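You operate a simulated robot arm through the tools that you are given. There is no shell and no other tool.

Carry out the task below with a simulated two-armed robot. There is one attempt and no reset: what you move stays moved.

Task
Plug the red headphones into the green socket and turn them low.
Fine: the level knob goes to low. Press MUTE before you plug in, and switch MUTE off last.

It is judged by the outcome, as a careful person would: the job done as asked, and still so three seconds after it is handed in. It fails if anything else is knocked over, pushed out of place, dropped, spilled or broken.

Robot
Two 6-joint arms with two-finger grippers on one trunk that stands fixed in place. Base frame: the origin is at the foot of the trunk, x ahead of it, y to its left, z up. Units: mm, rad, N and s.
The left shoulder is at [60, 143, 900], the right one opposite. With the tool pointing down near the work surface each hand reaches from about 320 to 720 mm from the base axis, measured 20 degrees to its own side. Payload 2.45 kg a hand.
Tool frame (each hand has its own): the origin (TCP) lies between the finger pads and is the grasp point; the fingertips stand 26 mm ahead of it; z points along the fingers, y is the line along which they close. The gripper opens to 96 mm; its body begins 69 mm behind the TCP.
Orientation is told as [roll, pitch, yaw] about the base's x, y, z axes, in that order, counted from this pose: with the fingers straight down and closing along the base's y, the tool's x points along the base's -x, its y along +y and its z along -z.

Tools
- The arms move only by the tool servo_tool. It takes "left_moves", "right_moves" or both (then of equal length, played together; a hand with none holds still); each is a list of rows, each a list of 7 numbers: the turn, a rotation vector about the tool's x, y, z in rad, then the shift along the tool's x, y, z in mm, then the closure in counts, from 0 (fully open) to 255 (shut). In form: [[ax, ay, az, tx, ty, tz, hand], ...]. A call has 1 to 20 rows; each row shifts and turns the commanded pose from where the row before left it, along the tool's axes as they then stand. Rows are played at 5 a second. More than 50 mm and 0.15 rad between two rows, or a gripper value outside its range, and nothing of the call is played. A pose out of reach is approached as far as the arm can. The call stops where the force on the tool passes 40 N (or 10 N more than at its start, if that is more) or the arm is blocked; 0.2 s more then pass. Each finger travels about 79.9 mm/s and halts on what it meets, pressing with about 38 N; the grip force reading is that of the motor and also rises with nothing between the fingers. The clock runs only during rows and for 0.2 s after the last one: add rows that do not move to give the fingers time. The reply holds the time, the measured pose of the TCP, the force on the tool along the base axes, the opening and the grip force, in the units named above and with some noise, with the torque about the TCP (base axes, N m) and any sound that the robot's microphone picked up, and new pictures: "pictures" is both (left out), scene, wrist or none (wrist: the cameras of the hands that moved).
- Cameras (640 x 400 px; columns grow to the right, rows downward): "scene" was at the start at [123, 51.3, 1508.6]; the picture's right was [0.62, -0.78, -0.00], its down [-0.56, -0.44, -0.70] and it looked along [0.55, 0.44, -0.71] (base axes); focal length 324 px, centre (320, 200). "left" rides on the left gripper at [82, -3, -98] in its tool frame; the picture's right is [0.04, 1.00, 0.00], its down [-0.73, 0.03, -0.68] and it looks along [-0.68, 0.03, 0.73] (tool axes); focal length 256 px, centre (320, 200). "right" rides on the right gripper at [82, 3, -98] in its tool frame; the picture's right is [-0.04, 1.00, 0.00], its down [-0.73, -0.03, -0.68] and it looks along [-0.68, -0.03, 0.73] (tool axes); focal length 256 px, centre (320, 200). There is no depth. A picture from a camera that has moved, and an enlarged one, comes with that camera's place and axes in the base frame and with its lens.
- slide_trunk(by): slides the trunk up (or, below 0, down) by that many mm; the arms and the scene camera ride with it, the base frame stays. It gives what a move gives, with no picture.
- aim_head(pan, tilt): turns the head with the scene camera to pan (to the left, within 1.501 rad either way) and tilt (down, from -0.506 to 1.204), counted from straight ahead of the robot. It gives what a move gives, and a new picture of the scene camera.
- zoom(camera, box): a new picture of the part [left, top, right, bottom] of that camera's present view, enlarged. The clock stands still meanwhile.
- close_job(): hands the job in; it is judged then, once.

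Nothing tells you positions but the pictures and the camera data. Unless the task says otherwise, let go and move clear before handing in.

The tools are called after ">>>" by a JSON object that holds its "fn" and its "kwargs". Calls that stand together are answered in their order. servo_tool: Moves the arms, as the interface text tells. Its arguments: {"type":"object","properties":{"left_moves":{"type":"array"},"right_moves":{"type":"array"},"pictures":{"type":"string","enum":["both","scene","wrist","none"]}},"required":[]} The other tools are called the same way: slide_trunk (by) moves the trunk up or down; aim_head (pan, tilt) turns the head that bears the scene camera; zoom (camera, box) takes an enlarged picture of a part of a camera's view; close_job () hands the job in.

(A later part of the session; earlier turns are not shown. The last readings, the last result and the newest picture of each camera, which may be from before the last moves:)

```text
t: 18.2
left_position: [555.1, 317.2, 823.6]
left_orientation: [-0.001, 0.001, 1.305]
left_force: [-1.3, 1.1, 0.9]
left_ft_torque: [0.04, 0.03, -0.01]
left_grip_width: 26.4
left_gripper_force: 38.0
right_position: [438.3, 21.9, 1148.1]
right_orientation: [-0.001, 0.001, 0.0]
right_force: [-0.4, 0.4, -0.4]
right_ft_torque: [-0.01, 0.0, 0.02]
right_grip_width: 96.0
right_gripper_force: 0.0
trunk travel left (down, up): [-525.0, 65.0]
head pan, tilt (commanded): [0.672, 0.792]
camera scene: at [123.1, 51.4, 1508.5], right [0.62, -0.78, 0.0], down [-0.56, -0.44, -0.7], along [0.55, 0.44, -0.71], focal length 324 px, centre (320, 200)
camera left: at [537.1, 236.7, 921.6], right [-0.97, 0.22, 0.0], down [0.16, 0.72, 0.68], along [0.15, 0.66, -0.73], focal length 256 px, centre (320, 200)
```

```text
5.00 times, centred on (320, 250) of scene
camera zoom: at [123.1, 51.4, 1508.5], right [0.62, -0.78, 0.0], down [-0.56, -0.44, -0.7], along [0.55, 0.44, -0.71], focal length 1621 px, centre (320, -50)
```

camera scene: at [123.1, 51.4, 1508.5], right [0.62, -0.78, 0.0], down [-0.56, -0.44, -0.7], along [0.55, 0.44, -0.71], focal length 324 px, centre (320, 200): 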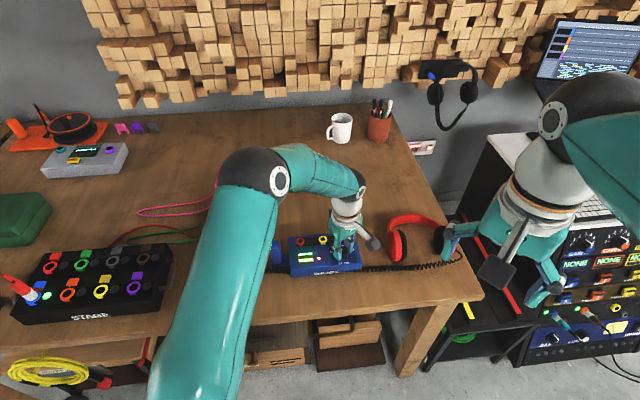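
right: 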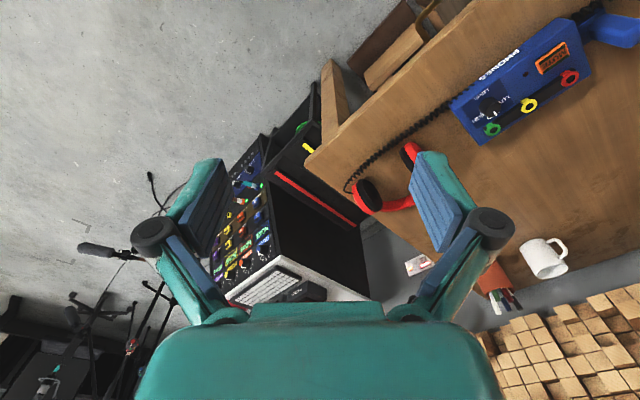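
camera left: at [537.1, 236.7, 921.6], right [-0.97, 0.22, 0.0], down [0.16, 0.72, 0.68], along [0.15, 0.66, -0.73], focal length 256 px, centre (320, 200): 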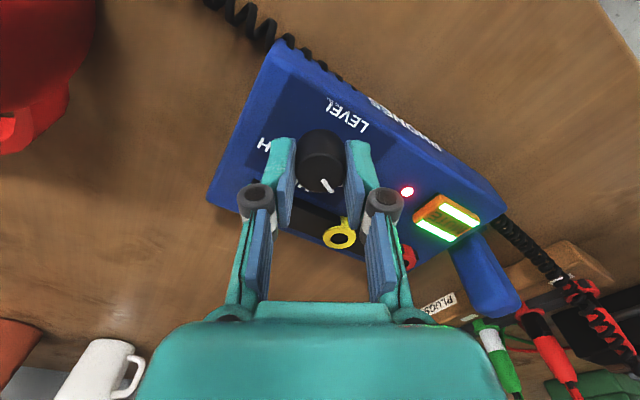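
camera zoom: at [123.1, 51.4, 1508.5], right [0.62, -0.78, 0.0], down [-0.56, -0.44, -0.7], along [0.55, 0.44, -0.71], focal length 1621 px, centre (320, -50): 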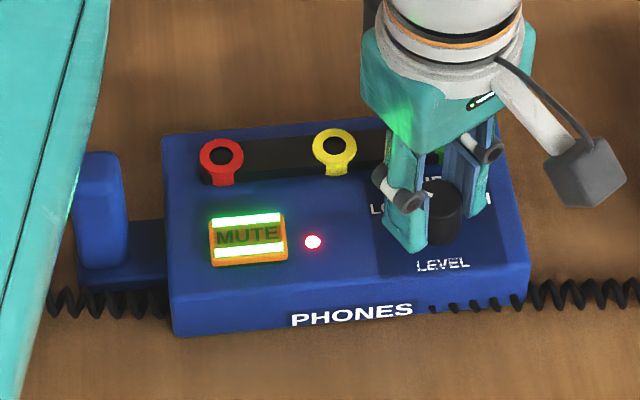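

The knob has been turned 60° and the box barely shifted. I'll open the fingers a little, rise and check the pointer.

>>> {"fn": "servo_tool", "kwargs": {"left_moves": [[0, 0, 0, 0, 0, 0, 165], [0, 0, 0, 0, 0, 0, 149], [0, 0, 0, 0, 0, -10, 149], [0, 0, 0, 0, 0, -20, 149], [0, 0, 0, 0, 0, -20, 149], [0, 0, 0, 0, 0, 0, 149]], "pictures": "both"}}

>>> {"fn": "zoom", "kwargs": {"camera": "left", "box": [240, 60, 400, 180]}}

>>> {"fn": "zoom", "kwargs": {"camera": "scene", "box": [260, 210, 380, 290]}}

```text
t: 19.6
left_position: [556.6, 317.6, 873.5]
left_orientation: [-0.001, -0.001, 1.305]
left_force: [0.3, 0.2, -0.5]
left_ft_torque: [0.01, 0.03, 0.05]
left_grip_width: 40.1
left_gripper_force: 0.1
right_position: [437.5, 21.7, 1147.2]
right_orientation: [0.0, 0.001, 0.001]
right_force: [-0.2, -1.0, 0.8]
right_ft_torque: [0.04, 0.0, 0.03]
right_grip_width: 96.1
right_gripper_force: 0.1
trunk travel left (down, up): [-525.0, 65.0]
head pan, tilt (commanded): [0.672, 0.792]
camera scene: at [123.6, 51.4, 1508.5], right [0.62, -0.78, 0.0], down [-0.56, -0.44, -0.7], along [0.55, 0.44, -0.71], focal length 324 px, centre (320, 200)
camera left: at [537.7, 237.2, 972.0], right [-0.97, 0.22, 0.0], down [0.17, 0.72, 0.68], along [0.15, 0.66, -0.73], focal length 256 px, centre (320, 200)
```

scene: 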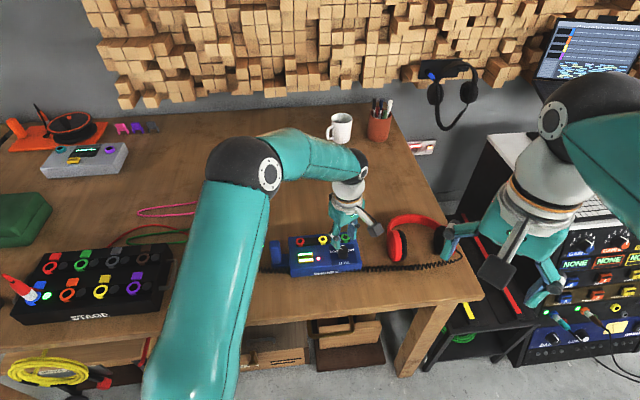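
left: 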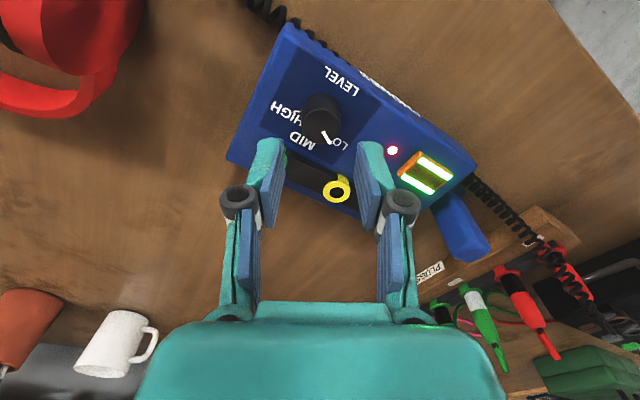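

```text
3.33 times, centred on (320, 120) of left
camera zoom: at [537.7, 237.2, 972.0], right [-0.97, 0.22, 0.0], down [0.17, 0.72, 0.68], along [0.15, 0.66, -0.73], focal length 853 px, centre (320, 467)
```

zoom: 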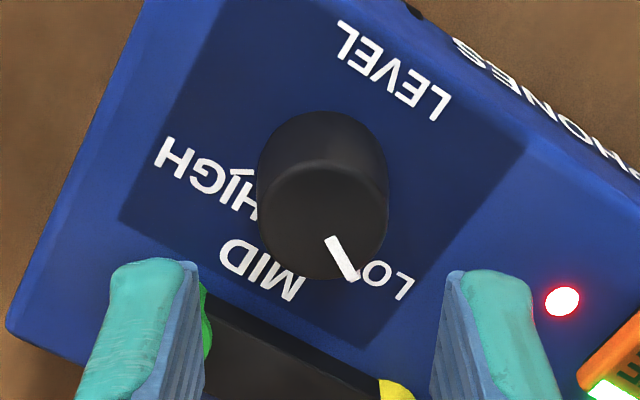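

```text
5.00 times, centred on (320, 250) of scene
camera zoom: at [123.6, 51.4, 1508.5], right [0.62, -0.78, 0.0], down [-0.56, -0.44, -0.7], along [0.55, 0.44, -0.71], focal length 1621 px, centre (320, -50)
```

zoom: 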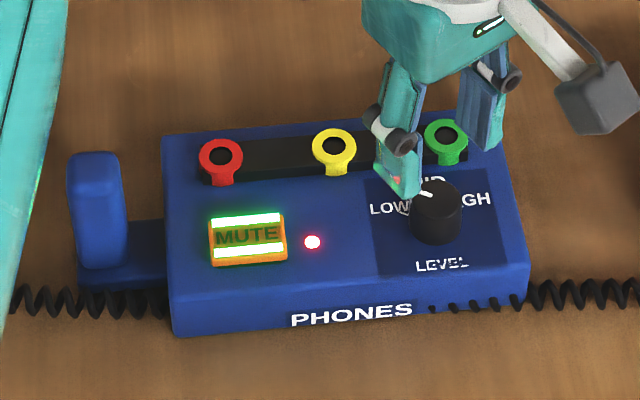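

The knob now points at LOW and MUTE stays lit. Next I'll rise, turn the hand to yaw −0.785 so its fingers close along the rack row (leaving the coil side open), and travel above the parked red plug.

>>> {"fn": "servo_tool", "kwargs": {"left_moves": [[0, 0, 0, 0, 0, -20, 133], [0, 0, 0, 0, 0, -20, 133], [0, 0, 0.1493, 0, 0, -4, 133], [0, 0, 0.1493, 0, 0, -4, 133], [0, 0, 0.1493, 0, 0, -4, 133], [0, 0, 0.1493, 0, 0, -4, 133], [0, 0, 0.1493, 0, 0, -4, 133], [0, 0, 0.1493, 0, 0, -4, 133], [0, 0, 0.1493, 0, 0, -4, 133], [0, 0, 0.1493, 0, 0, -4, 133], [0, 0, 0.1493, 0, 0, -4, 133], [0, 0, 0.1493, 0, 0, -4, 133], [0, 0, 0.1493, 0, 0, -4, 133], [0, 0, 0.1493, 0, 0, -4, 133], [0, 0, 0.1493, 0, 0, -4, 133], [0, 0, 0.1493, 0, 0, -4, 133]], "pictures": "none"}}

>>> {"fn": "servo_tool", "kwargs": {"left_moves": [[0, 0, 0, 42.3, 0.9, 0, 133], [0, 0, 0, 42.3, 0.9, 0, 133], [0, 0, 0, 42.3, 0.9, 0, 133], [0, 0, 0, 42.3, 0.9, 0, 133], [0, 0, 0, 42.3, 0.9, 0, 133], [0, 0, 0, 42.3, 0.9, 0, 133], [0, 0, 0, 42.3, 0.9, 0, 133], [0, 0, 0, 42.3, 0.9, 0, 133], [0, 0, 0, 0, 0, 0, 133]], "pictures": "both"}}

```text
t: 23.0
left_position: [555.8, 316.8, 969.7]
left_orientation: [0.0, -0.002, -0.787]
left_force: [-0.4, -0.2, 0.6]
left_ft_torque: [-0.01, 0.0, 0.01]
left_grip_width: 46.0
left_gripper_force: 0.0
right_position: [437.6, 21.1, 1146.9]
right_orientation: [0.002, -0.002, -0.002]
right_force: [-0.3, 0.2, -0.7]
right_ft_torque: [0.0, 0.0, 0.01]
right_grip_width: 96.3
right_gripper_force: 0.0
trunk travel left (down, up): [-525.0, 65.0]
head pan, tilt (commanded): [0.672, 0.792]
```

```text
t: 25.0
left_position: [320.8, 563.2, 968.6]
left_orientation: [0.001, -0.001, -0.785]
left_force: [-0.6, -0.2, 0.5]
left_ft_torque: [0.0, -0.02, 0.03]
left_grip_width: 45.7
left_gripper_force: 0.1
right_position: [438.6, 22.3, 1147.6]
right_orientation: [0.001, 0.001, 0.001]
right_force: [0.5, -0.1, 0.6]
right_ft_torque: [-0.04, 0.0, 0.0]
right_grip_width: 95.9
right_gripper_force: 0.1
trunk travel left (down, up): [-525.0, 65.0]
head pan, tilt (commanded): [0.672, 0.792]
camera scene: at [123.6, 51.0, 1508.5], right [0.62, -0.78, 0.0], down [-0.56, -0.44, -0.7], along [0.55, 0.44, -0.71], focal length 324 px, centre (320, 200)
camera left: at [260.5, 617.6, 1067.5], right [0.68, 0.73, 0.0], down [0.54, -0.5, 0.68], along [0.5, -0.46, -0.73], focal length 256 px, centre (320, 200)
```

scene: 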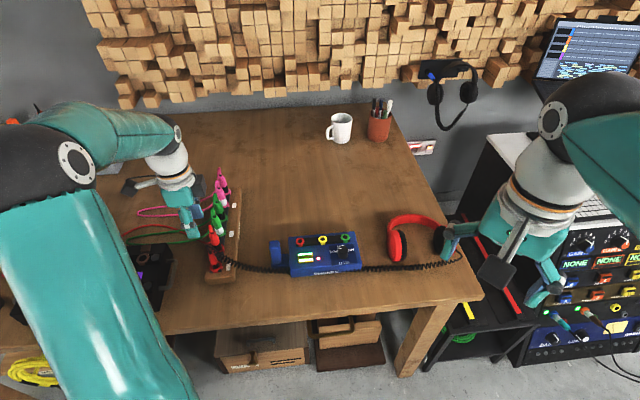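
left: 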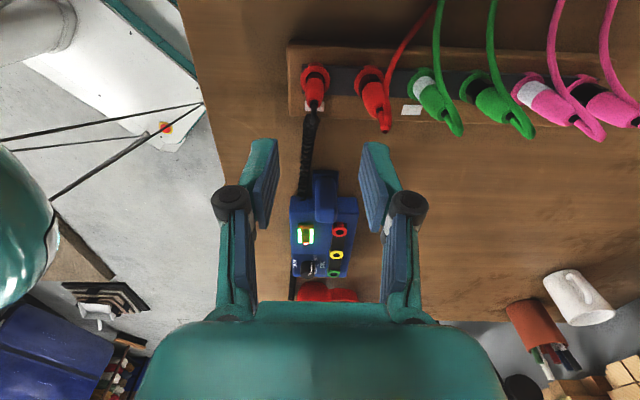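

The red plug with the coiled lead is ahead of the fingers, its lead running out through the open side of the hand. I'll enlarge to align precisely.

>>> {"fn": "zoom", "kwargs": {"camera": "left", "box": [270, 40, 430, 160]}}

>>> {"fn": "zoom", "kwargs": {"camera": "scene", "box": [190, 200, 270, 290]}}

```text
3.33 times, centred on (350, 100) of left
camera zoom: at [260.5, 617.6, 1067.5], right [0.68, 0.73, 0.0], down [0.54, -0.5, 0.68], along [0.5, -0.46, -0.73], focal length 853 px, centre (220, 533)
```

zoom: 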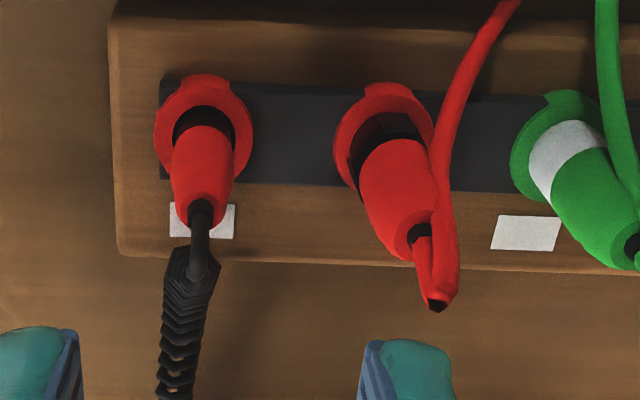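

```text
4.44 times, centred on (230, 245) of scene
camera zoom: at [123.6, 51.0, 1508.5], right [0.62, -0.78, 0.0], down [-0.56, -0.44, -0.7], along [0.55, 0.44, -0.71], focal length 1441 px, centre (720, 0)
```

zoom: 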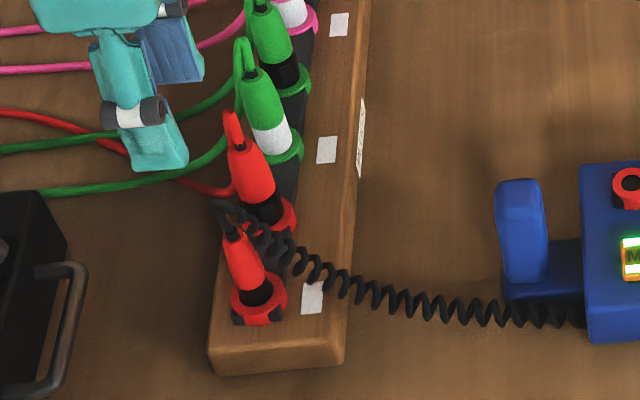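

The plug axis is about 8 mm ahead and 4.5 mm to the −y side of the hand. I'll correct, narrow the fingers to 40 mm so they clear the second red plug, and come down partway.

>>> {"fn": "servo_tool", "kwargs": {"left_moves": [[0, 0, 0, -8.4, -4.5, 0, 149], [0, 0, 0, 0, 0, 20, 149], [0, 0, 0, 0, 0, 20, 149], [0, 0, 0, 0, 0, 20, 149], [0, 0, 0, 0, 0, 0, 149]], "pictures": "both"}}

>>> {"fn": "zoom", "kwargs": {"camera": "left", "box": [240, 60, 400, 180]}}

>>> {"fn": "zoom", "kwargs": {"camera": "scene", "box": [180, 200, 260, 290]}}

```text
t: 26.2
left_position: [323.4, 554.0, 909.6]
left_orientation: [0.001, -0.001, -0.785]
left_force: [0.5, 0.9, 0.0]
left_ft_torque: [0.02, 0.0, 0.0]
left_grip_width: 40.0
left_gripper_force: 0.0
right_position: [438.4, 21.3, 1147.4]
right_orientation: [0.0, 0.001, 0.001]
right_force: [0.4, 0.4, 0.6]
right_ft_torque: [0.02, 0.01, 0.02]
right_grip_width: 96.3
right_gripper_force: 0.0
trunk travel left (down, up): [-525.0, 65.0]
head pan, tilt (commanded): [0.672, 0.792]
camera scene: at [122.9, 51.0, 1508.6], right [0.62, -0.78, 0.0], down [-0.56, -0.44, -0.7], along [0.55, 0.44, -0.71], focal length 324 px, centre (320, 200)
camera left: at [262.9, 608.0, 1008.2], right [0.68, 0.74, 0.0], down [0.54, -0.5, 0.68], along [0.5, -0.46, -0.73], focal length 256 px, centre (320, 200)
```

scene: 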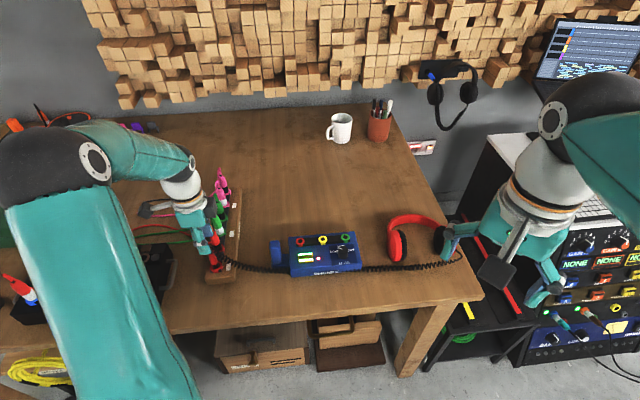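
left: 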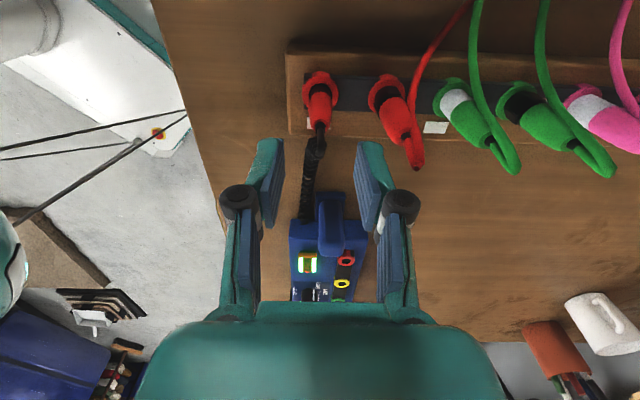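

```text
3.33 times, centred on (320, 120) of left
camera zoom: at [262.9, 608.0, 1008.2], right [0.68, 0.74, 0.0], down [0.54, -0.5, 0.68], along [0.5, -0.46, -0.73], focal length 853 px, centre (320, 467)
```

zoom: 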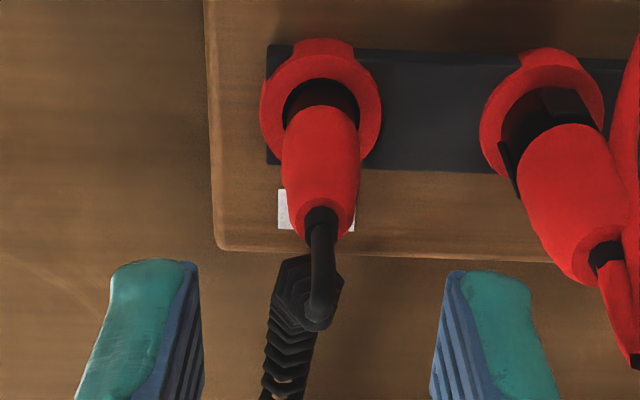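

```text
4.44 times, centred on (220, 245) of scene
camera zoom: at [122.9, 51.0, 1508.6], right [0.62, -0.78, 0.0], down [-0.56, -0.44, -0.7], along [0.55, 0.44, -0.71], focal length 1441 px, centre (764, 0)
```

zoom: 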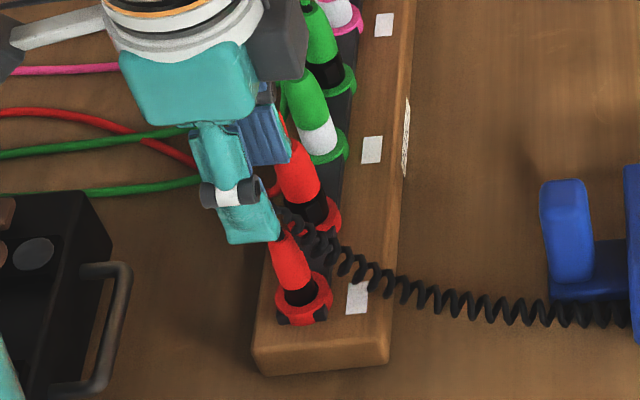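

The plug is centred between the fingers. I'll lower around it so the pads take the red body, tips staying above the ring.

>>> {"fn": "servo_tool", "kwargs": {"left_moves": [[0, 0, 0, 0, 0, 15, 149], [0, 0, 0, 0, 0, 15, 149], [0, 0, 0, 0, 0, 15, 149], [0, 0, 0, 0, 0, 0, 149]], "pictures": "wrist"}}

>>> {"fn": "zoom", "kwargs": {"camera": "left", "box": [240, 80, 400, 200]}}

>>> {"fn": "zoom", "kwargs": {"camera": "scene", "box": [180, 200, 260, 290]}}

```text
t: 27.2
left_position: [322.4, 553.3, 862.8]
left_orientation: [-0.001, 0.001, -0.783]
left_force: [-0.3, 0.5, 0.0]
left_ft_torque: [-0.02, 0.01, -0.03]
left_grip_width: 39.9
left_gripper_force: 0.0
right_position: [438.3, 21.1, 1148.2]
right_orientation: [0.0, 0.0, -0.001]
right_force: [-0.1, 0.3, -0.5]
right_ft_torque: [0.0, 0.02, 0.0]
right_grip_width: 95.9
right_gripper_force: 0.1
trunk travel left (down, up): [-525.0, 65.0]
head pan, tilt (commanded): [0.672, 0.792]
camera left: at [262.2, 607.2, 961.8], right [0.68, 0.74, 0.0], down [0.54, -0.5, 0.68], along [0.5, -0.46, -0.73], focal length 256 px, centre (320, 200)
```

left: 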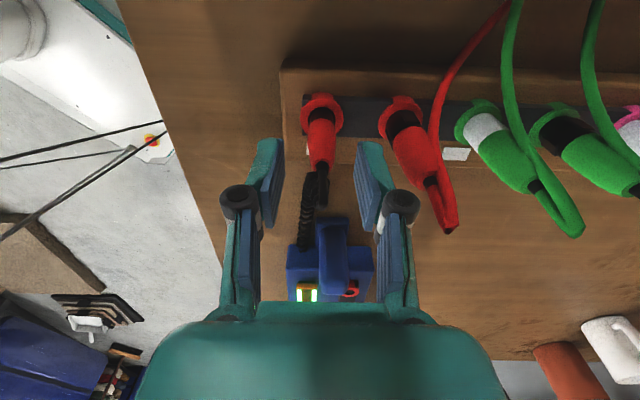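

```text
3.33 times, centred on (320, 140) of left
camera zoom: at [262.2, 607.2, 961.8], right [0.68, 0.74, 0.0], down [0.54, -0.5, 0.68], along [0.5, -0.46, -0.73], focal length 853 px, centre (320, 400)
```

zoom: 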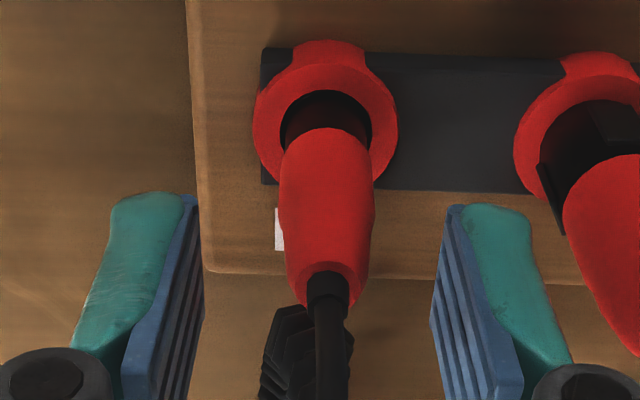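

```text
4.44 times, centred on (220, 245) of scene
camera zoom: at [122.9, 51.1, 1508.6], right [0.62, -0.78, 0.0], down [-0.56, -0.44, -0.7], along [0.55, 0.44, -0.71], focal length 1441 px, centre (764, 0)
```

zoom: 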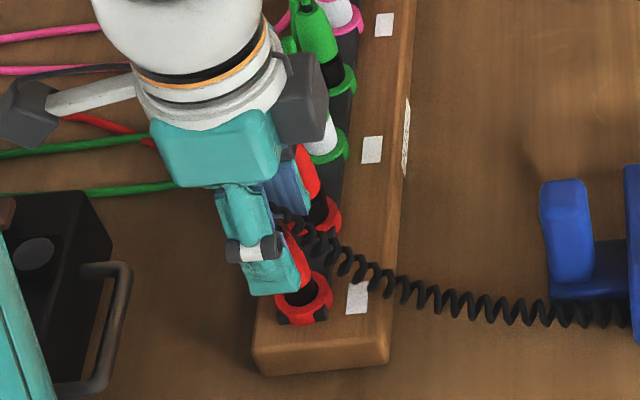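

>>> {"fn": "servo_tool", "kwargs": {"left_moves": [[0, 0, 0, 0, 0.6, 15, 149], [0, 0, 0, 0, 0, 15, 149], [0, 0, 0, 0, 0, 8, 149], [0, 0, 0, 0, 0, 0, 149]], "pictures": "wrist"}}

>>> {"fn": "zoom", "kwargs": {"camera": "left", "box": [240, 100, 400, 220]}}

>>> {"fn": "zoom", "kwargs": {"camera": "scene", "box": [180, 200, 260, 290]}}

```text
t: 28.2
left_position: [323.4, 552.4, 826.4]
left_orientation: [0.0, 0.001, -0.783]
left_force: [-1.8, 0.3, 0.3]
left_ft_torque: [-0.03, 0.0, -0.02]
left_grip_width: 39.9
left_gripper_force: 0.1
right_position: [438.2, 21.8, 1146.8]
right_orientation: [0.001, 0.0, 0.002]
right_force: [-0.5, 0.2, -0.1]
right_ft_torque: [-0.02, -0.02, 0.0]
right_grip_width: 96.1
right_gripper_force: 0.1
trunk travel left (down, up): [-525.0, 65.0]
head pan, tilt (commanded): [0.672, 0.792]
camera left: at [263.3, 607.3, 925.5], right [0.68, 0.74, 0.0], down [0.54, -0.5, 0.68], along [0.5, -0.46, -0.73], focal length 256 px, centre (320, 200)
```

left: 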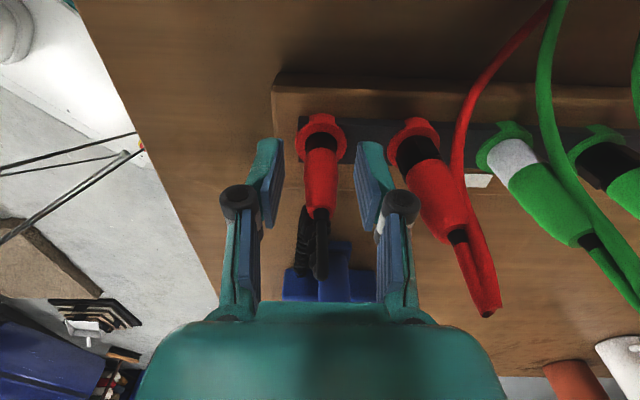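

```text
3.33 times, centred on (320, 160) of left
camera zoom: at [263.3, 607.3, 925.5], right [0.68, 0.74, 0.0], down [0.54, -0.5, 0.68], along [0.5, -0.46, -0.73], focal length 853 px, centre (320, 333)
```

zoom: 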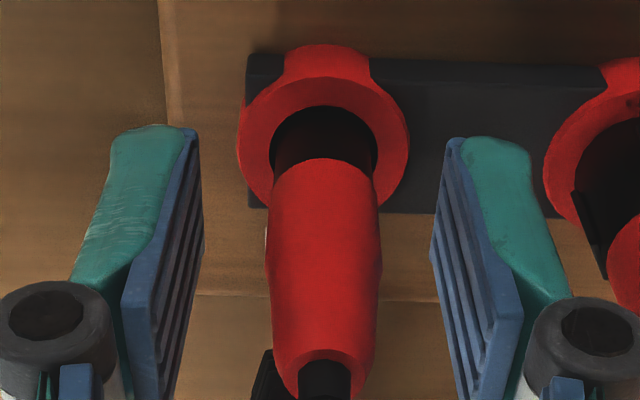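

```text
4.44 times, centred on (220, 245) of scene
camera zoom: at [123.0, 51.3, 1508.6], right [0.62, -0.78, 0.0], down [-0.56, -0.44, -0.7], along [0.55, 0.44, -0.71], focal length 1441 px, centre (764, 0)
```

zoom: 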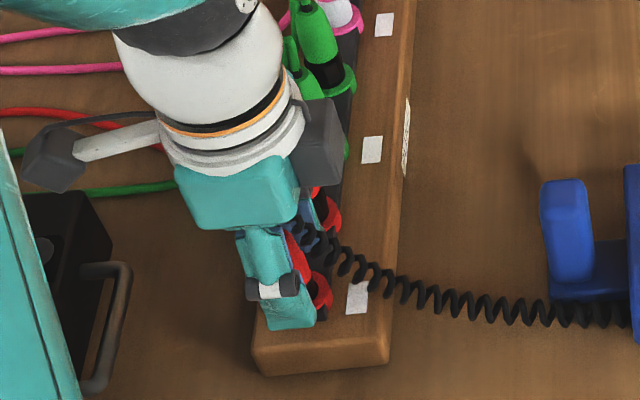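

The pads are level with the middle of the red body. I'll close on it.

>>> {"fn": "servo_tool", "kwargs": {"left_moves": [[0, 0, 0, 0, 0, 0, 200], [0, 0, 0, 0, 0, 0, 240], [0, 0, 0, 0, 0, 0, 240], [0, 0, 0, 0, 0, 0, 240]], "pictures": "wrist"}}

>>> {"fn": "zoom", "kwargs": {"camera": "left", "box": [240, 100, 400, 220]}}

```text
t: 29.2
left_position: [324.1, 552.2, 826.6]
left_orientation: [0.001, -0.001, -0.786]
left_force: [0.2, 1.3, -0.1]
left_ft_torque: [0.03, 0.0, -0.04]
left_grip_width: 15.3
left_gripper_force: 38.2
right_position: [438.1, 22.5, 1147.8]
right_orientation: [0.0, 0.0, -0.001]
right_force: [-0.4, 0.3, -0.2]
right_ft_torque: [-0.01, -0.02, 0.0]
right_grip_width: 96.1
right_gripper_force: 0.0
trunk travel left (down, up): [-525.0, 65.0]
head pan, tilt (commanded): [0.672, 0.792]
camera left: at [263.4, 607.3, 925.7], right [0.68, 0.74, 0.0], down [0.54, -0.5, 0.68], along [0.5, -0.46, -0.73], focal length 256 px, centre (320, 200)
```

left: 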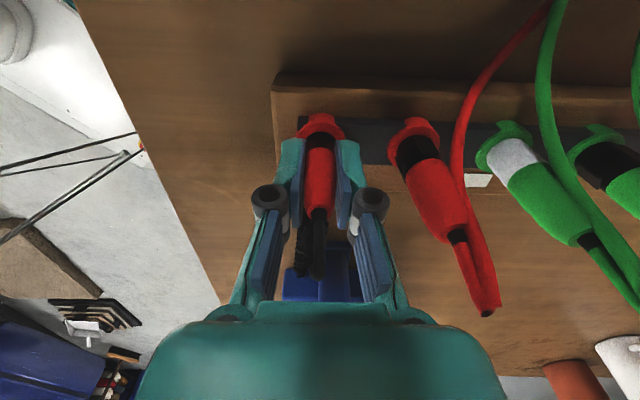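

```text
3.33 times, centred on (320, 160) of left
camera zoom: at [263.4, 607.3, 925.7], right [0.68, 0.74, 0.0], down [0.54, -0.5, 0.68], along [0.5, -0.46, -0.73], focal length 853 px, centre (320, 333)
```

zoom: 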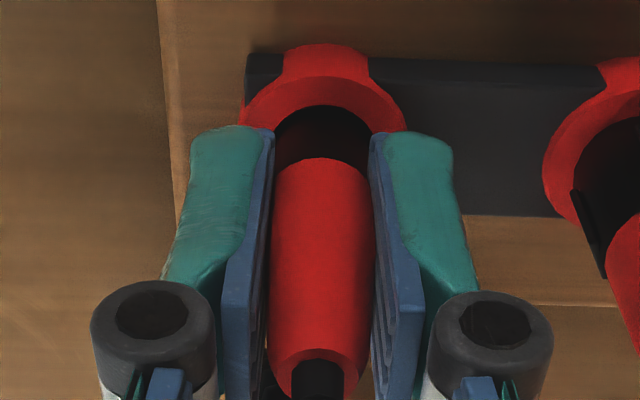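

The plug is held (15 mm wide). I'll pull it straight up slowly.

>>> {"fn": "servo_tool", "kwargs": {"left_moves": [[0, 0, 0, 0, 0, -4, 240], [0, 0, 0, 0, 0, -4, 240], [0, 0, 0, 0, 0, -4, 240], [0, 0, 0, 0, 0, -4, 240], [0, 0, 0, 0, 0, -4, 240], [0, 0, 0, 0, 0, 0, 240]], "pictures": "wrist"}}

>>> {"fn": "zoom", "kwargs": {"camera": "left", "box": [240, 80, 400, 200]}}

>>> {"fn": "zoom", "kwargs": {"camera": "scene", "box": [180, 200, 260, 290]}}

```text
t: 30.6
left_position: [324.0, 551.5, 848.2]
left_orientation: [-0.001, 0.0, -0.788]
left_force: [0.1, 0.2, -0.3]
left_ft_torque: [0.02, -0.01, -0.04]
left_grip_width: 15.1
left_gripper_force: 38.0
right_position: [438.1, 22.9, 1148.0]
right_orientation: [0.0, 0.001, 0.001]
right_force: [-0.4, 0.6, 0.8]
right_ft_torque: [-0.02, 0.0, -0.02]
right_grip_width: 95.9
right_gripper_force: 0.0
trunk travel left (down, up): [-525.0, 65.0]
head pan, tilt (commanded): [0.672, 0.792]
camera left: at [263.8, 607.5, 945.3], right [0.68, 0.74, 0.0], down [0.54, -0.5, 0.68], along [0.5, -0.46, -0.73], focal length 256 px, centre (320, 200)
```

left: 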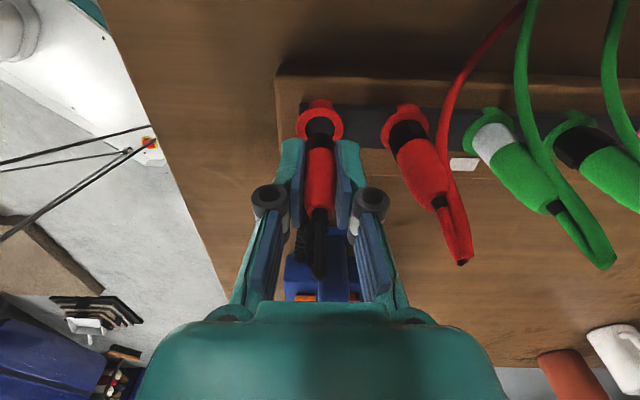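

```text
3.33 times, centred on (320, 140) of left
camera zoom: at [263.8, 607.5, 945.3], right [0.68, 0.74, 0.0], down [0.54, -0.5, 0.68], along [0.5, -0.46, -0.73], focal length 853 px, centre (320, 400)
```

zoom: 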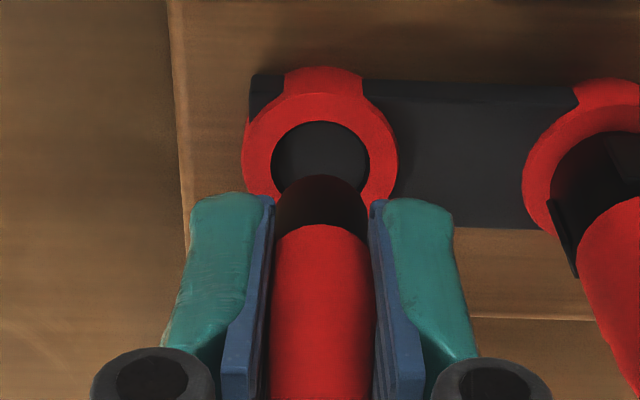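

```text
4.44 times, centred on (220, 245) of scene
camera zoom: at [123.1, 51.4, 1508.6], right [0.62, -0.78, 0.0], down [-0.56, -0.44, -0.7], along [0.55, 0.44, -0.71], focal length 1441 px, centre (764, 0)
```

zoom: 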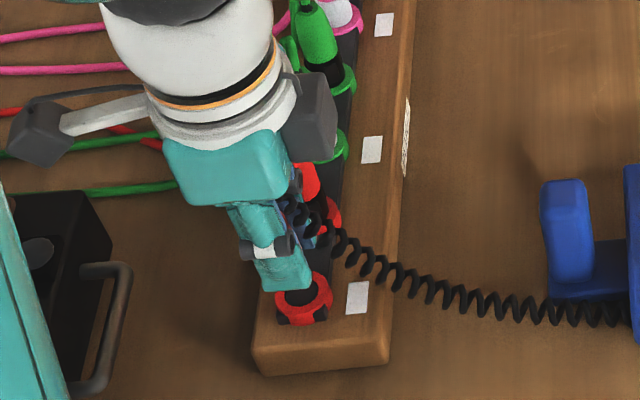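

The plug slides out freely. I'll lift it well clear to see its tip.

>>> {"fn": "servo_tool", "kwargs": {"left_moves": [[0, 0, 0, 0, 0, -10, 240], [0, 0, 0, 0, 0, -15, 240], [0, 0, 0, 0, 0, -20, 240], [0, 0, 0, 0, 0, -20, 240], [0, 0, 0, 0, 0, 0, 240]], "pictures": "both"}}

>>> {"fn": "zoom", "kwargs": {"camera": "left", "box": [240, 60, 400, 180]}}

>>> {"fn": "zoom", "kwargs": {"camera": "scene", "box": [170, 190, 270, 290]}}

```text
t: 31.8
left_position: [324.0, 551.8, 913.2]
left_orientation: [0.0, 0.001, -0.785]
left_force: [-0.7, -0.1, -1.1]
left_ft_torque: [0.01, 0.03, -0.01]
left_grip_width: 15.6
left_gripper_force: 37.5
right_position: [439.3, 21.8, 1147.6]
right_orientation: [-0.001, -0.001, 0.0]
right_force: [-0.6, 0.3, 0.8]
right_ft_torque: [0.0, 0.01, 0.01]
right_grip_width: 96.1
right_gripper_force: 0.0
trunk travel left (down, up): [-525.0, 65.0]
head pan, tilt (commanded): [0.672, 0.792]
camera scene: at [123.3, 51.5, 1508.5], right [0.62, -0.78, 0.0], down [-0.56, -0.44, -0.7], along [0.55, 0.44, -0.71], focal length 324 px, centre (320, 200)
camera left: at [263.7, 607.1, 1010.9], right [0.68, 0.74, 0.0], down [0.54, -0.5, 0.68], along [0.5, -0.46, -0.73], focal length 256 px, centre (320, 200)
```

scene: 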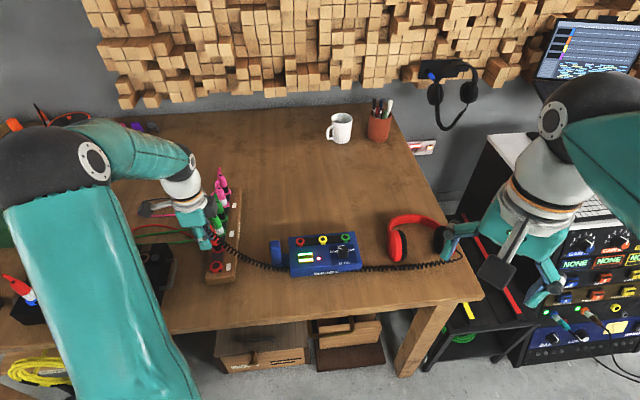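
left: 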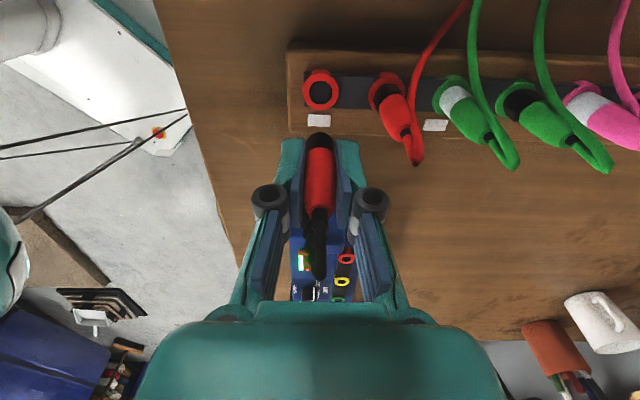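

```text
3.33 times, centred on (320, 120) of left
camera zoom: at [263.7, 607.1, 1010.9], right [0.68, 0.74, 0.0], down [0.54, -0.5, 0.68], along [0.5, -0.46, -0.73], focal length 853 px, centre (320, 467)
```

zoom: 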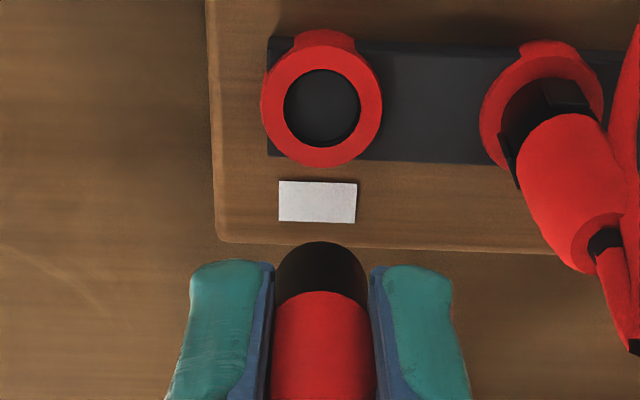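

```text
4.00 times, centred on (220, 240) of scene
camera zoom: at [123.3, 51.5, 1508.5], right [0.62, -0.78, 0.0], down [-0.56, -0.44, -0.7], along [0.55, 0.44, -0.71], focal length 1297 px, centre (720, 40)
```

zoom: 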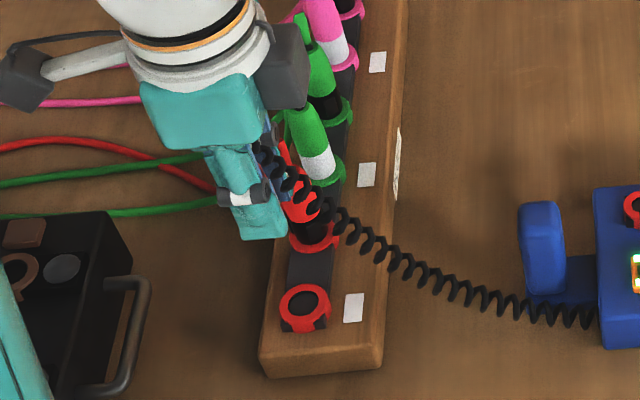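

The plug is out and free of the rack; its black collar ends about 40 mm below my grasp point. To watch the insertion from the side, I'll bring the right hand's camera to a spot in front of the table, looking toward the green socket.

>>> {"fn": "servo_tool", "kwargs": {"right_moves": [[0, 0, 0, -9.4, 19.1, 37.1, 0], [0, 0, 0, -9.4, 19.1, 37.1, 0], [0, 0, 0, -9.4, 19.1, 37.1, 0], [0, 0, 0, -9.4, 19.1, 37.1, 0], [0, 0, 0, -9.4, 19.1, 37.1, 0], [0, 0, 0, -9.4, 19.1, 37.1, 0], [0, 0, 0, -9.4, 19.1, 37.1, 0], [0, 0, -0.137, 0, 0, 0, 0], [0, 0, -0.137, 0, 0, 0, 0], [0, 0, -0.137, 0, 0, 0, 0], [0, 0, -0.137, 0, 0, 0, 0], [0, 0, -0.137, 0, 0, 0, 0], [0, 0, -0.137, 0, 0, 0, 0], [0, 0, -0.137, 0, 0, 0, 0], [0, 0, -0.137, 0, 0, 0, 0], [0, -0.14, 0, 0, 0, 0, 0], [0, -0.14, 0, 0, 0, 0, 0], [0, -0.14, 0, 0, 0, 0, 0], [0, -0.14, 0, 0, 0, 0, 0], [0, 0, 0, 0, 0, 0, 0]], "pictures": "both"}}

```text
t: 36.0
left_position: [324.1, 552.2, 912.0]
left_orientation: [0.001, 0.0, -0.783]
left_force: [1.2, 0.2, -0.4]
left_ft_torque: [0.01, -0.04, -0.04]
left_grip_width: 15.2
left_gripper_force: 37.8
right_position: [502.6, 155.7, 889.2]
right_orientation: [-0.001, -0.559, 1.096]
right_force: [-0.5, -0.1, -0.1]
right_ft_torque: [-0.01, 0.0, -0.02]
right_grip_width: 96.2
right_gripper_force: 0.0
trunk travel left (down, up): [-525.0, 65.0]
head pan, tilt (commanded): [0.672, 0.792]
camera scene: at [123.4, 51.7, 1508.5], right [0.62, -0.78, 0.0], down [-0.56, -0.44, -0.7], along [0.55, 0.44, -0.71], focal length 324 px, centre (320, 200)
camera right: at [445.4, 50.9, 928.1], right [-0.87, 0.49, 0.02], down [0.14, 0.22, 0.97], along [0.47, 0.85, -0.26], focal length 256 px, centre (320, 200)
```

scene: 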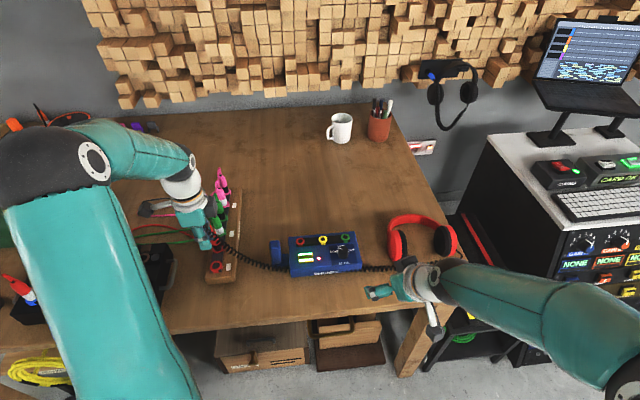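
right: 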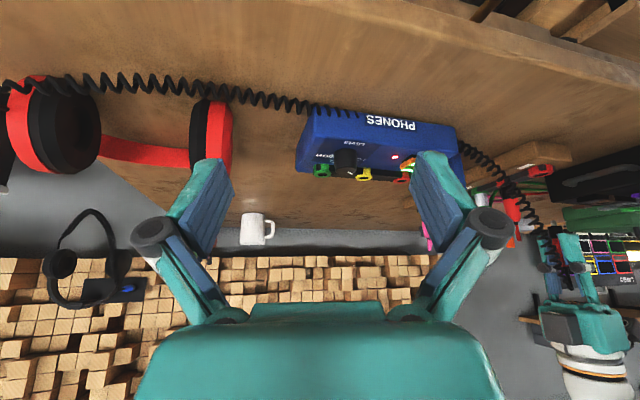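

The right camera now sees the box and the held plug from the side; I'll zoom on both.

>>> {"fn": "zoom", "kwargs": {"camera": "right", "box": [500, 180, 620, 300]}}

>>> {"fn": "zoom", "kwargs": {"camera": "right", "box": [280, 90, 480, 200]}}

>>> {"fn": "zoom", "kwargs": {"camera": "scene", "box": [340, 200, 480, 320]}}

```text
3.33 times, centred on (560, 240) of right
camera zoom: at [445.4, 50.9, 928.1], right [-0.87, 0.49, 0.02], down [0.14, 0.22, 0.97], along [0.47, 0.85, -0.26], focal length 853 px, centre (-480, 67)
```

zoom: 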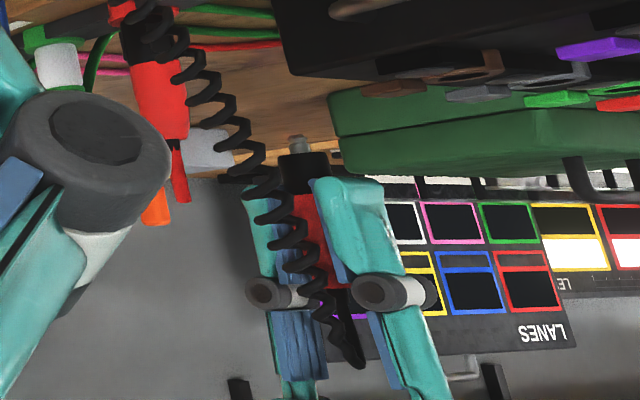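

```text
3.20 times, centred on (380, 145) of right
camera zoom: at [445.4, 50.9, 928.1], right [-0.87, 0.49, 0.02], down [0.14, 0.22, 0.97], along [0.47, 0.85, -0.26], focal length 819 px, centre (128, 376)
```

zoom: 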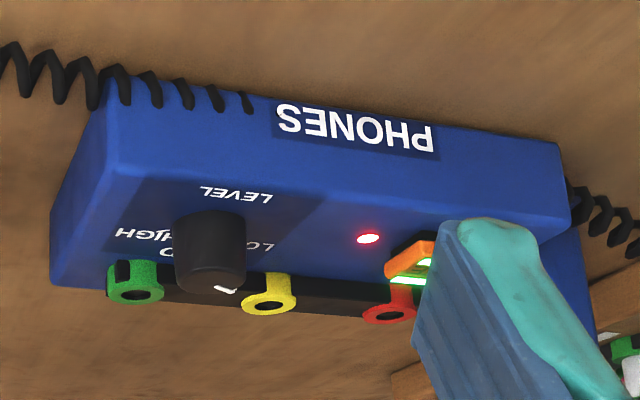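

```text
3.33 times, centred on (410, 260) of scene
camera zoom: at [123.4, 51.7, 1508.5], right [0.62, -0.78, 0.0], down [-0.56, -0.44, -0.7], along [0.55, 0.44, -0.71], focal length 1081 px, centre (20, 0)
```

zoom: 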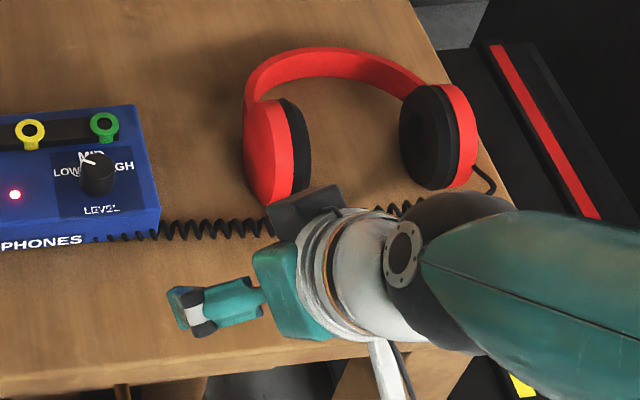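

The plug has a short metal pin under its black collar, thinner than the socket's hole. I'll carry it over to just above the green socket, staying high.

>>> {"fn": "servo_tool", "kwargs": {"left_moves": [[0, 0, 0, 0, 0, -20, 240], [0, 0, 0, -38.3, 5.2, -1, 240], [0, 0, 0, -38.3, 5.2, -1, 240], [0, 0, 0, -38.3, 5.2, -1, 240], [0, 0, 0, -38.3, 5.2, -1, 240], [0, 0, 0, -38.3, 5.2, -1, 240], [0, 0, 0, -38.3, 5.2, -1, 240], [0, 0, 0, -38.3, 5.2, -1, 240], [0, 0, 0, -38.3, 5.2, -1, 240], [0, 0, 0, -38.0, 5.6, 0, 240], [0, 0, 0, 0, 0, 0, 240]], "pictures": "both"}}

>>> {"fn": "zoom", "kwargs": {"camera": "right", "box": [270, 90, 470, 250]}}

>>> {"fn": "zoom", "kwargs": {"camera": "left", "box": [240, 60, 400, 180]}}

```text
t: 38.4
left_position: [602.3, 342.9, 938.4]
left_orientation: [0.001, 0.0, -0.785]
left_force: [-1.4, -0.4, -0.8]
left_ft_torque: [-0.04, -0.01, 0.0]
left_grip_width: 15.2
left_gripper_force: 38.0
right_position: [503.2, 156.3, 888.1]
right_orientation: [0.0, -0.56, 1.095]
right_force: [0.0, 0.3, -0.4]
right_ft_torque: [0.02, 0.02, -0.01]
right_grip_width: 96.3
right_gripper_force: 0.0
trunk travel left (down, up): [-525.0, 65.0]
head pan, tilt (commanded): [0.672, 0.792]
camera scene: at [122.7, 51.5, 1508.6], right [0.62, -0.78, 0.0], down [-0.56, -0.44, -0.7], along [0.55, 0.44, -0.71], focal length 324 px, centre (320, 200)
camera left: at [542.5, 397.1, 1036.3], right [0.68, 0.74, 0.0], down [0.54, -0.5, 0.68], along [0.5, -0.46, -0.73], focal length 256 px, centre (320, 200)
```

scene: 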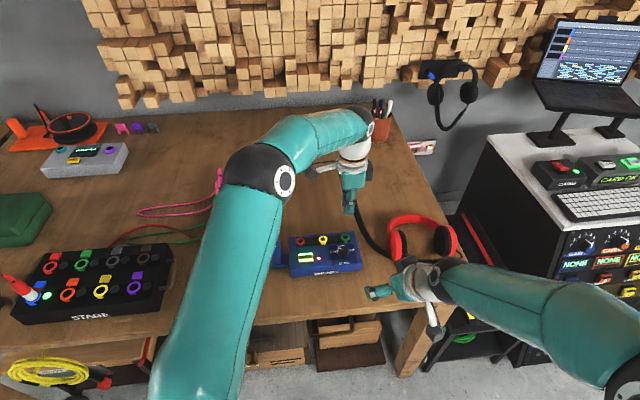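
left: 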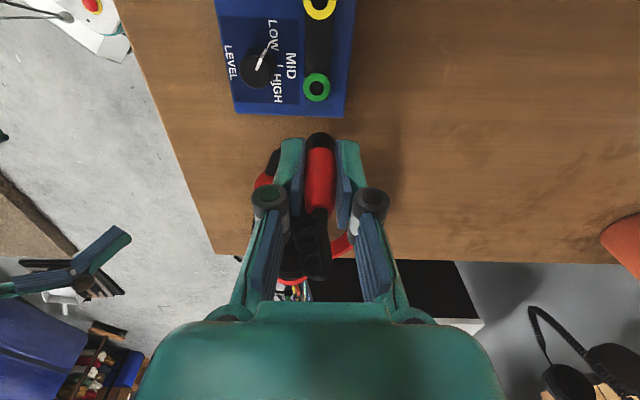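

```text
2.50 times, centred on (370, 170) of right
camera zoom: at [445.1, 50.9, 928.3], right [-0.87, 0.49, 0.02], down [0.15, 0.22, 0.96], along [0.46, 0.85, -0.26], focal length 640 px, centre (195, 275)
```

zoom: 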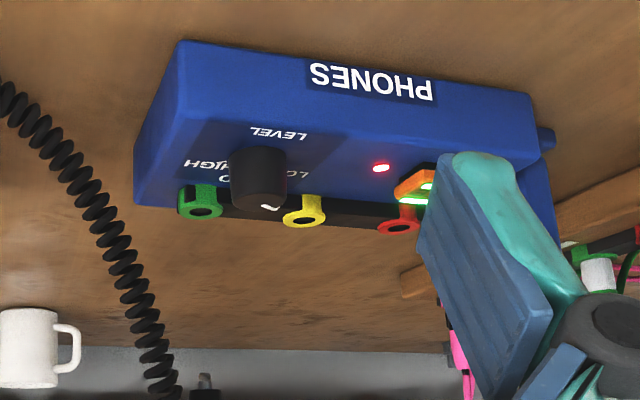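

```text
3.33 times, centred on (320, 120) of left
camera zoom: at [542.5, 397.1, 1036.3], right [0.68, 0.74, 0.0], down [0.54, -0.5, 0.68], along [0.5, -0.46, -0.73], focal length 853 px, centre (320, 467)
```

zoom: 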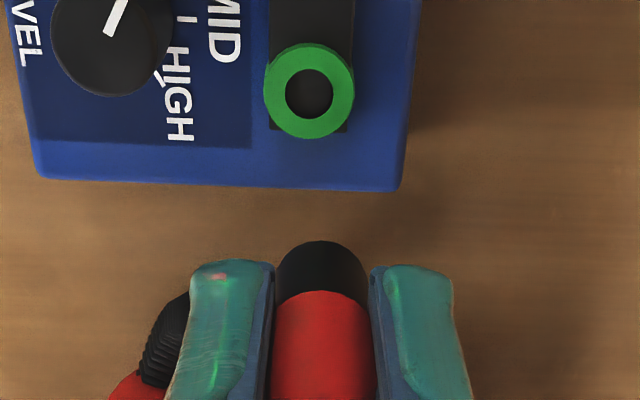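

The coil now hangs freely toward the headphones. The green ring is about 3.4 mm to the hand's −y side; I'll correct that and lower until the pin is some 20 mm above it.

>>> {"fn": "servo_tool", "kwargs": {"left_moves": [[0, 0, 0, 0, -3.4, 0, 240], [0, 0, 0, 0, 0, 20, 240], [0, 0, 0, 0, 0, 20, 240], [0, 0, 0, 0, 0, 20, 240], [0, 0, 0, 0, 0, 8, 240], [0, 0, 0, 0, 0, 0, 240]], "pictures": "both"}}

>>> {"fn": "zoom", "kwargs": {"camera": "right", "box": [280, 110, 400, 230]}}

>>> {"fn": "zoom", "kwargs": {"camera": "left", "box": [240, 60, 400, 180]}}

>>> {"fn": "zoom", "kwargs": {"camera": "scene", "box": [290, 180, 410, 280]}}

```text
t: 39.8
left_position: [599.5, 342.6, 870.6]
left_orientation: [-0.002, 0.0, -0.785]
left_force: [-0.1, 0.4, 0.2]
left_ft_torque: [0.0, 0.0, 0.0]
left_grip_width: 15.5
left_gripper_force: 38.1
right_position: [503.4, 156.2, 886.4]
right_orientation: [0.002, -0.561, 1.097]
right_force: [0.0, 0.7, 0.3]
right_ft_torque: [0.04, -0.02, 0.01]
right_grip_width: 95.9
right_gripper_force: 0.1
trunk travel left (down, up): [-525.0, 65.0]
head pan, tilt (commanded): [0.672, 0.792]
camera scene: at [123.6, 51.3, 1508.5], right [0.62, -0.78, 0.0], down [-0.56, -0.44, -0.7], along [0.55, 0.44, -0.71], focal length 324 px, centre (320, 200)
camera left: at [539.7, 396.5, 968.9], right [0.68, 0.74, 0.0], down [0.54, -0.5, 0.68], along [0.5, -0.46, -0.73], focal length 256 px, centre (320, 200)
```

scene: 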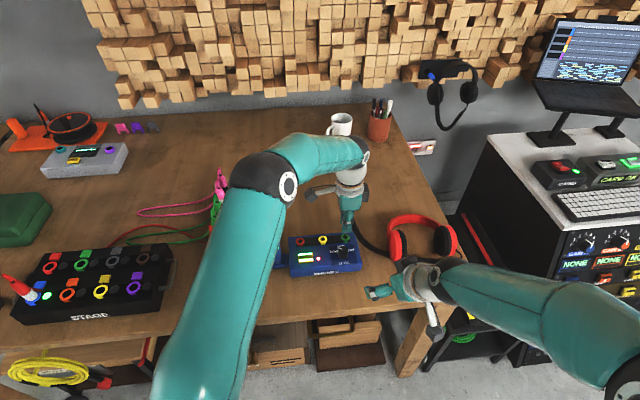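
left: 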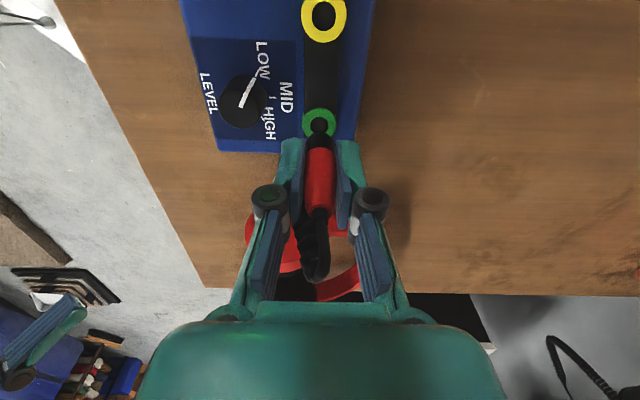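

```text
3.33 times, centred on (340, 170) of right
camera zoom: at [445.6, 50.7, 928.0], right [-0.87, 0.49, 0.02], down [0.15, 0.22, 0.96], along [0.46, 0.85, -0.26], focal length 853 px, centre (253, 300)
```

zoom: 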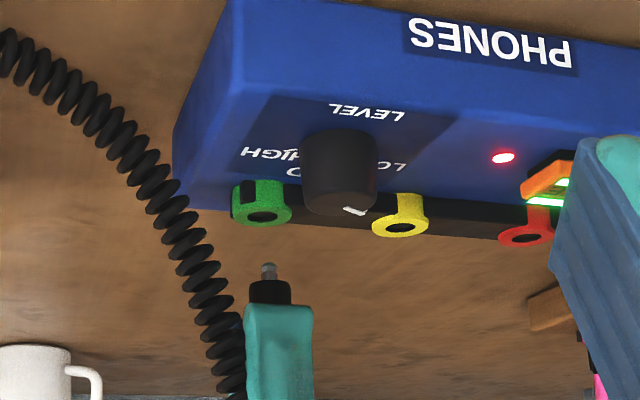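

```text
3.33 times, centred on (320, 120) of left
camera zoom: at [539.7, 396.5, 968.9], right [0.68, 0.74, 0.0], down [0.54, -0.5, 0.68], along [0.5, -0.46, -0.73], focal length 853 px, centre (320, 467)
```

zoom: 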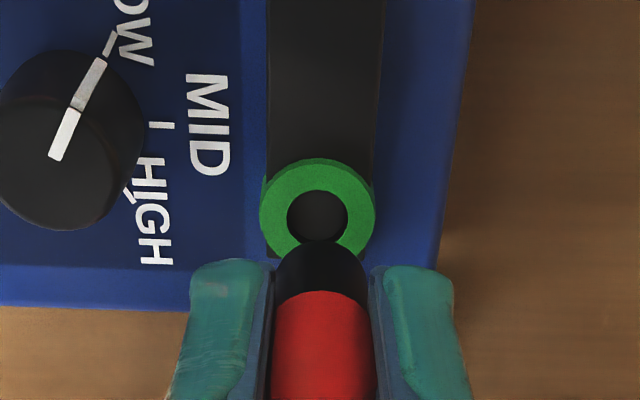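

```text
4.00 times, centred on (350, 230) of scene
camera zoom: at [123.6, 51.3, 1508.5], right [0.62, -0.78, 0.0], down [-0.56, -0.44, -0.7], along [0.55, 0.44, -0.71], focal length 1297 px, centre (200, 80)
```

zoom: 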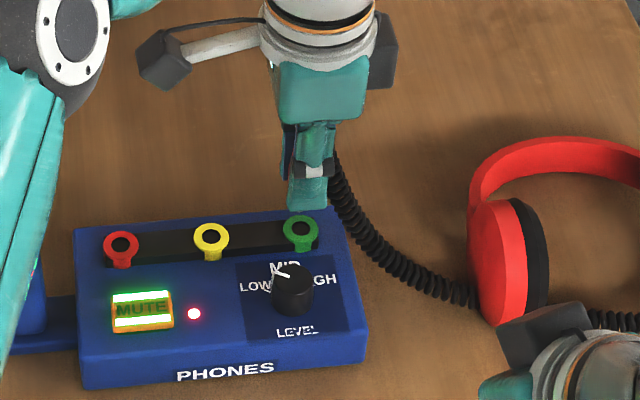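

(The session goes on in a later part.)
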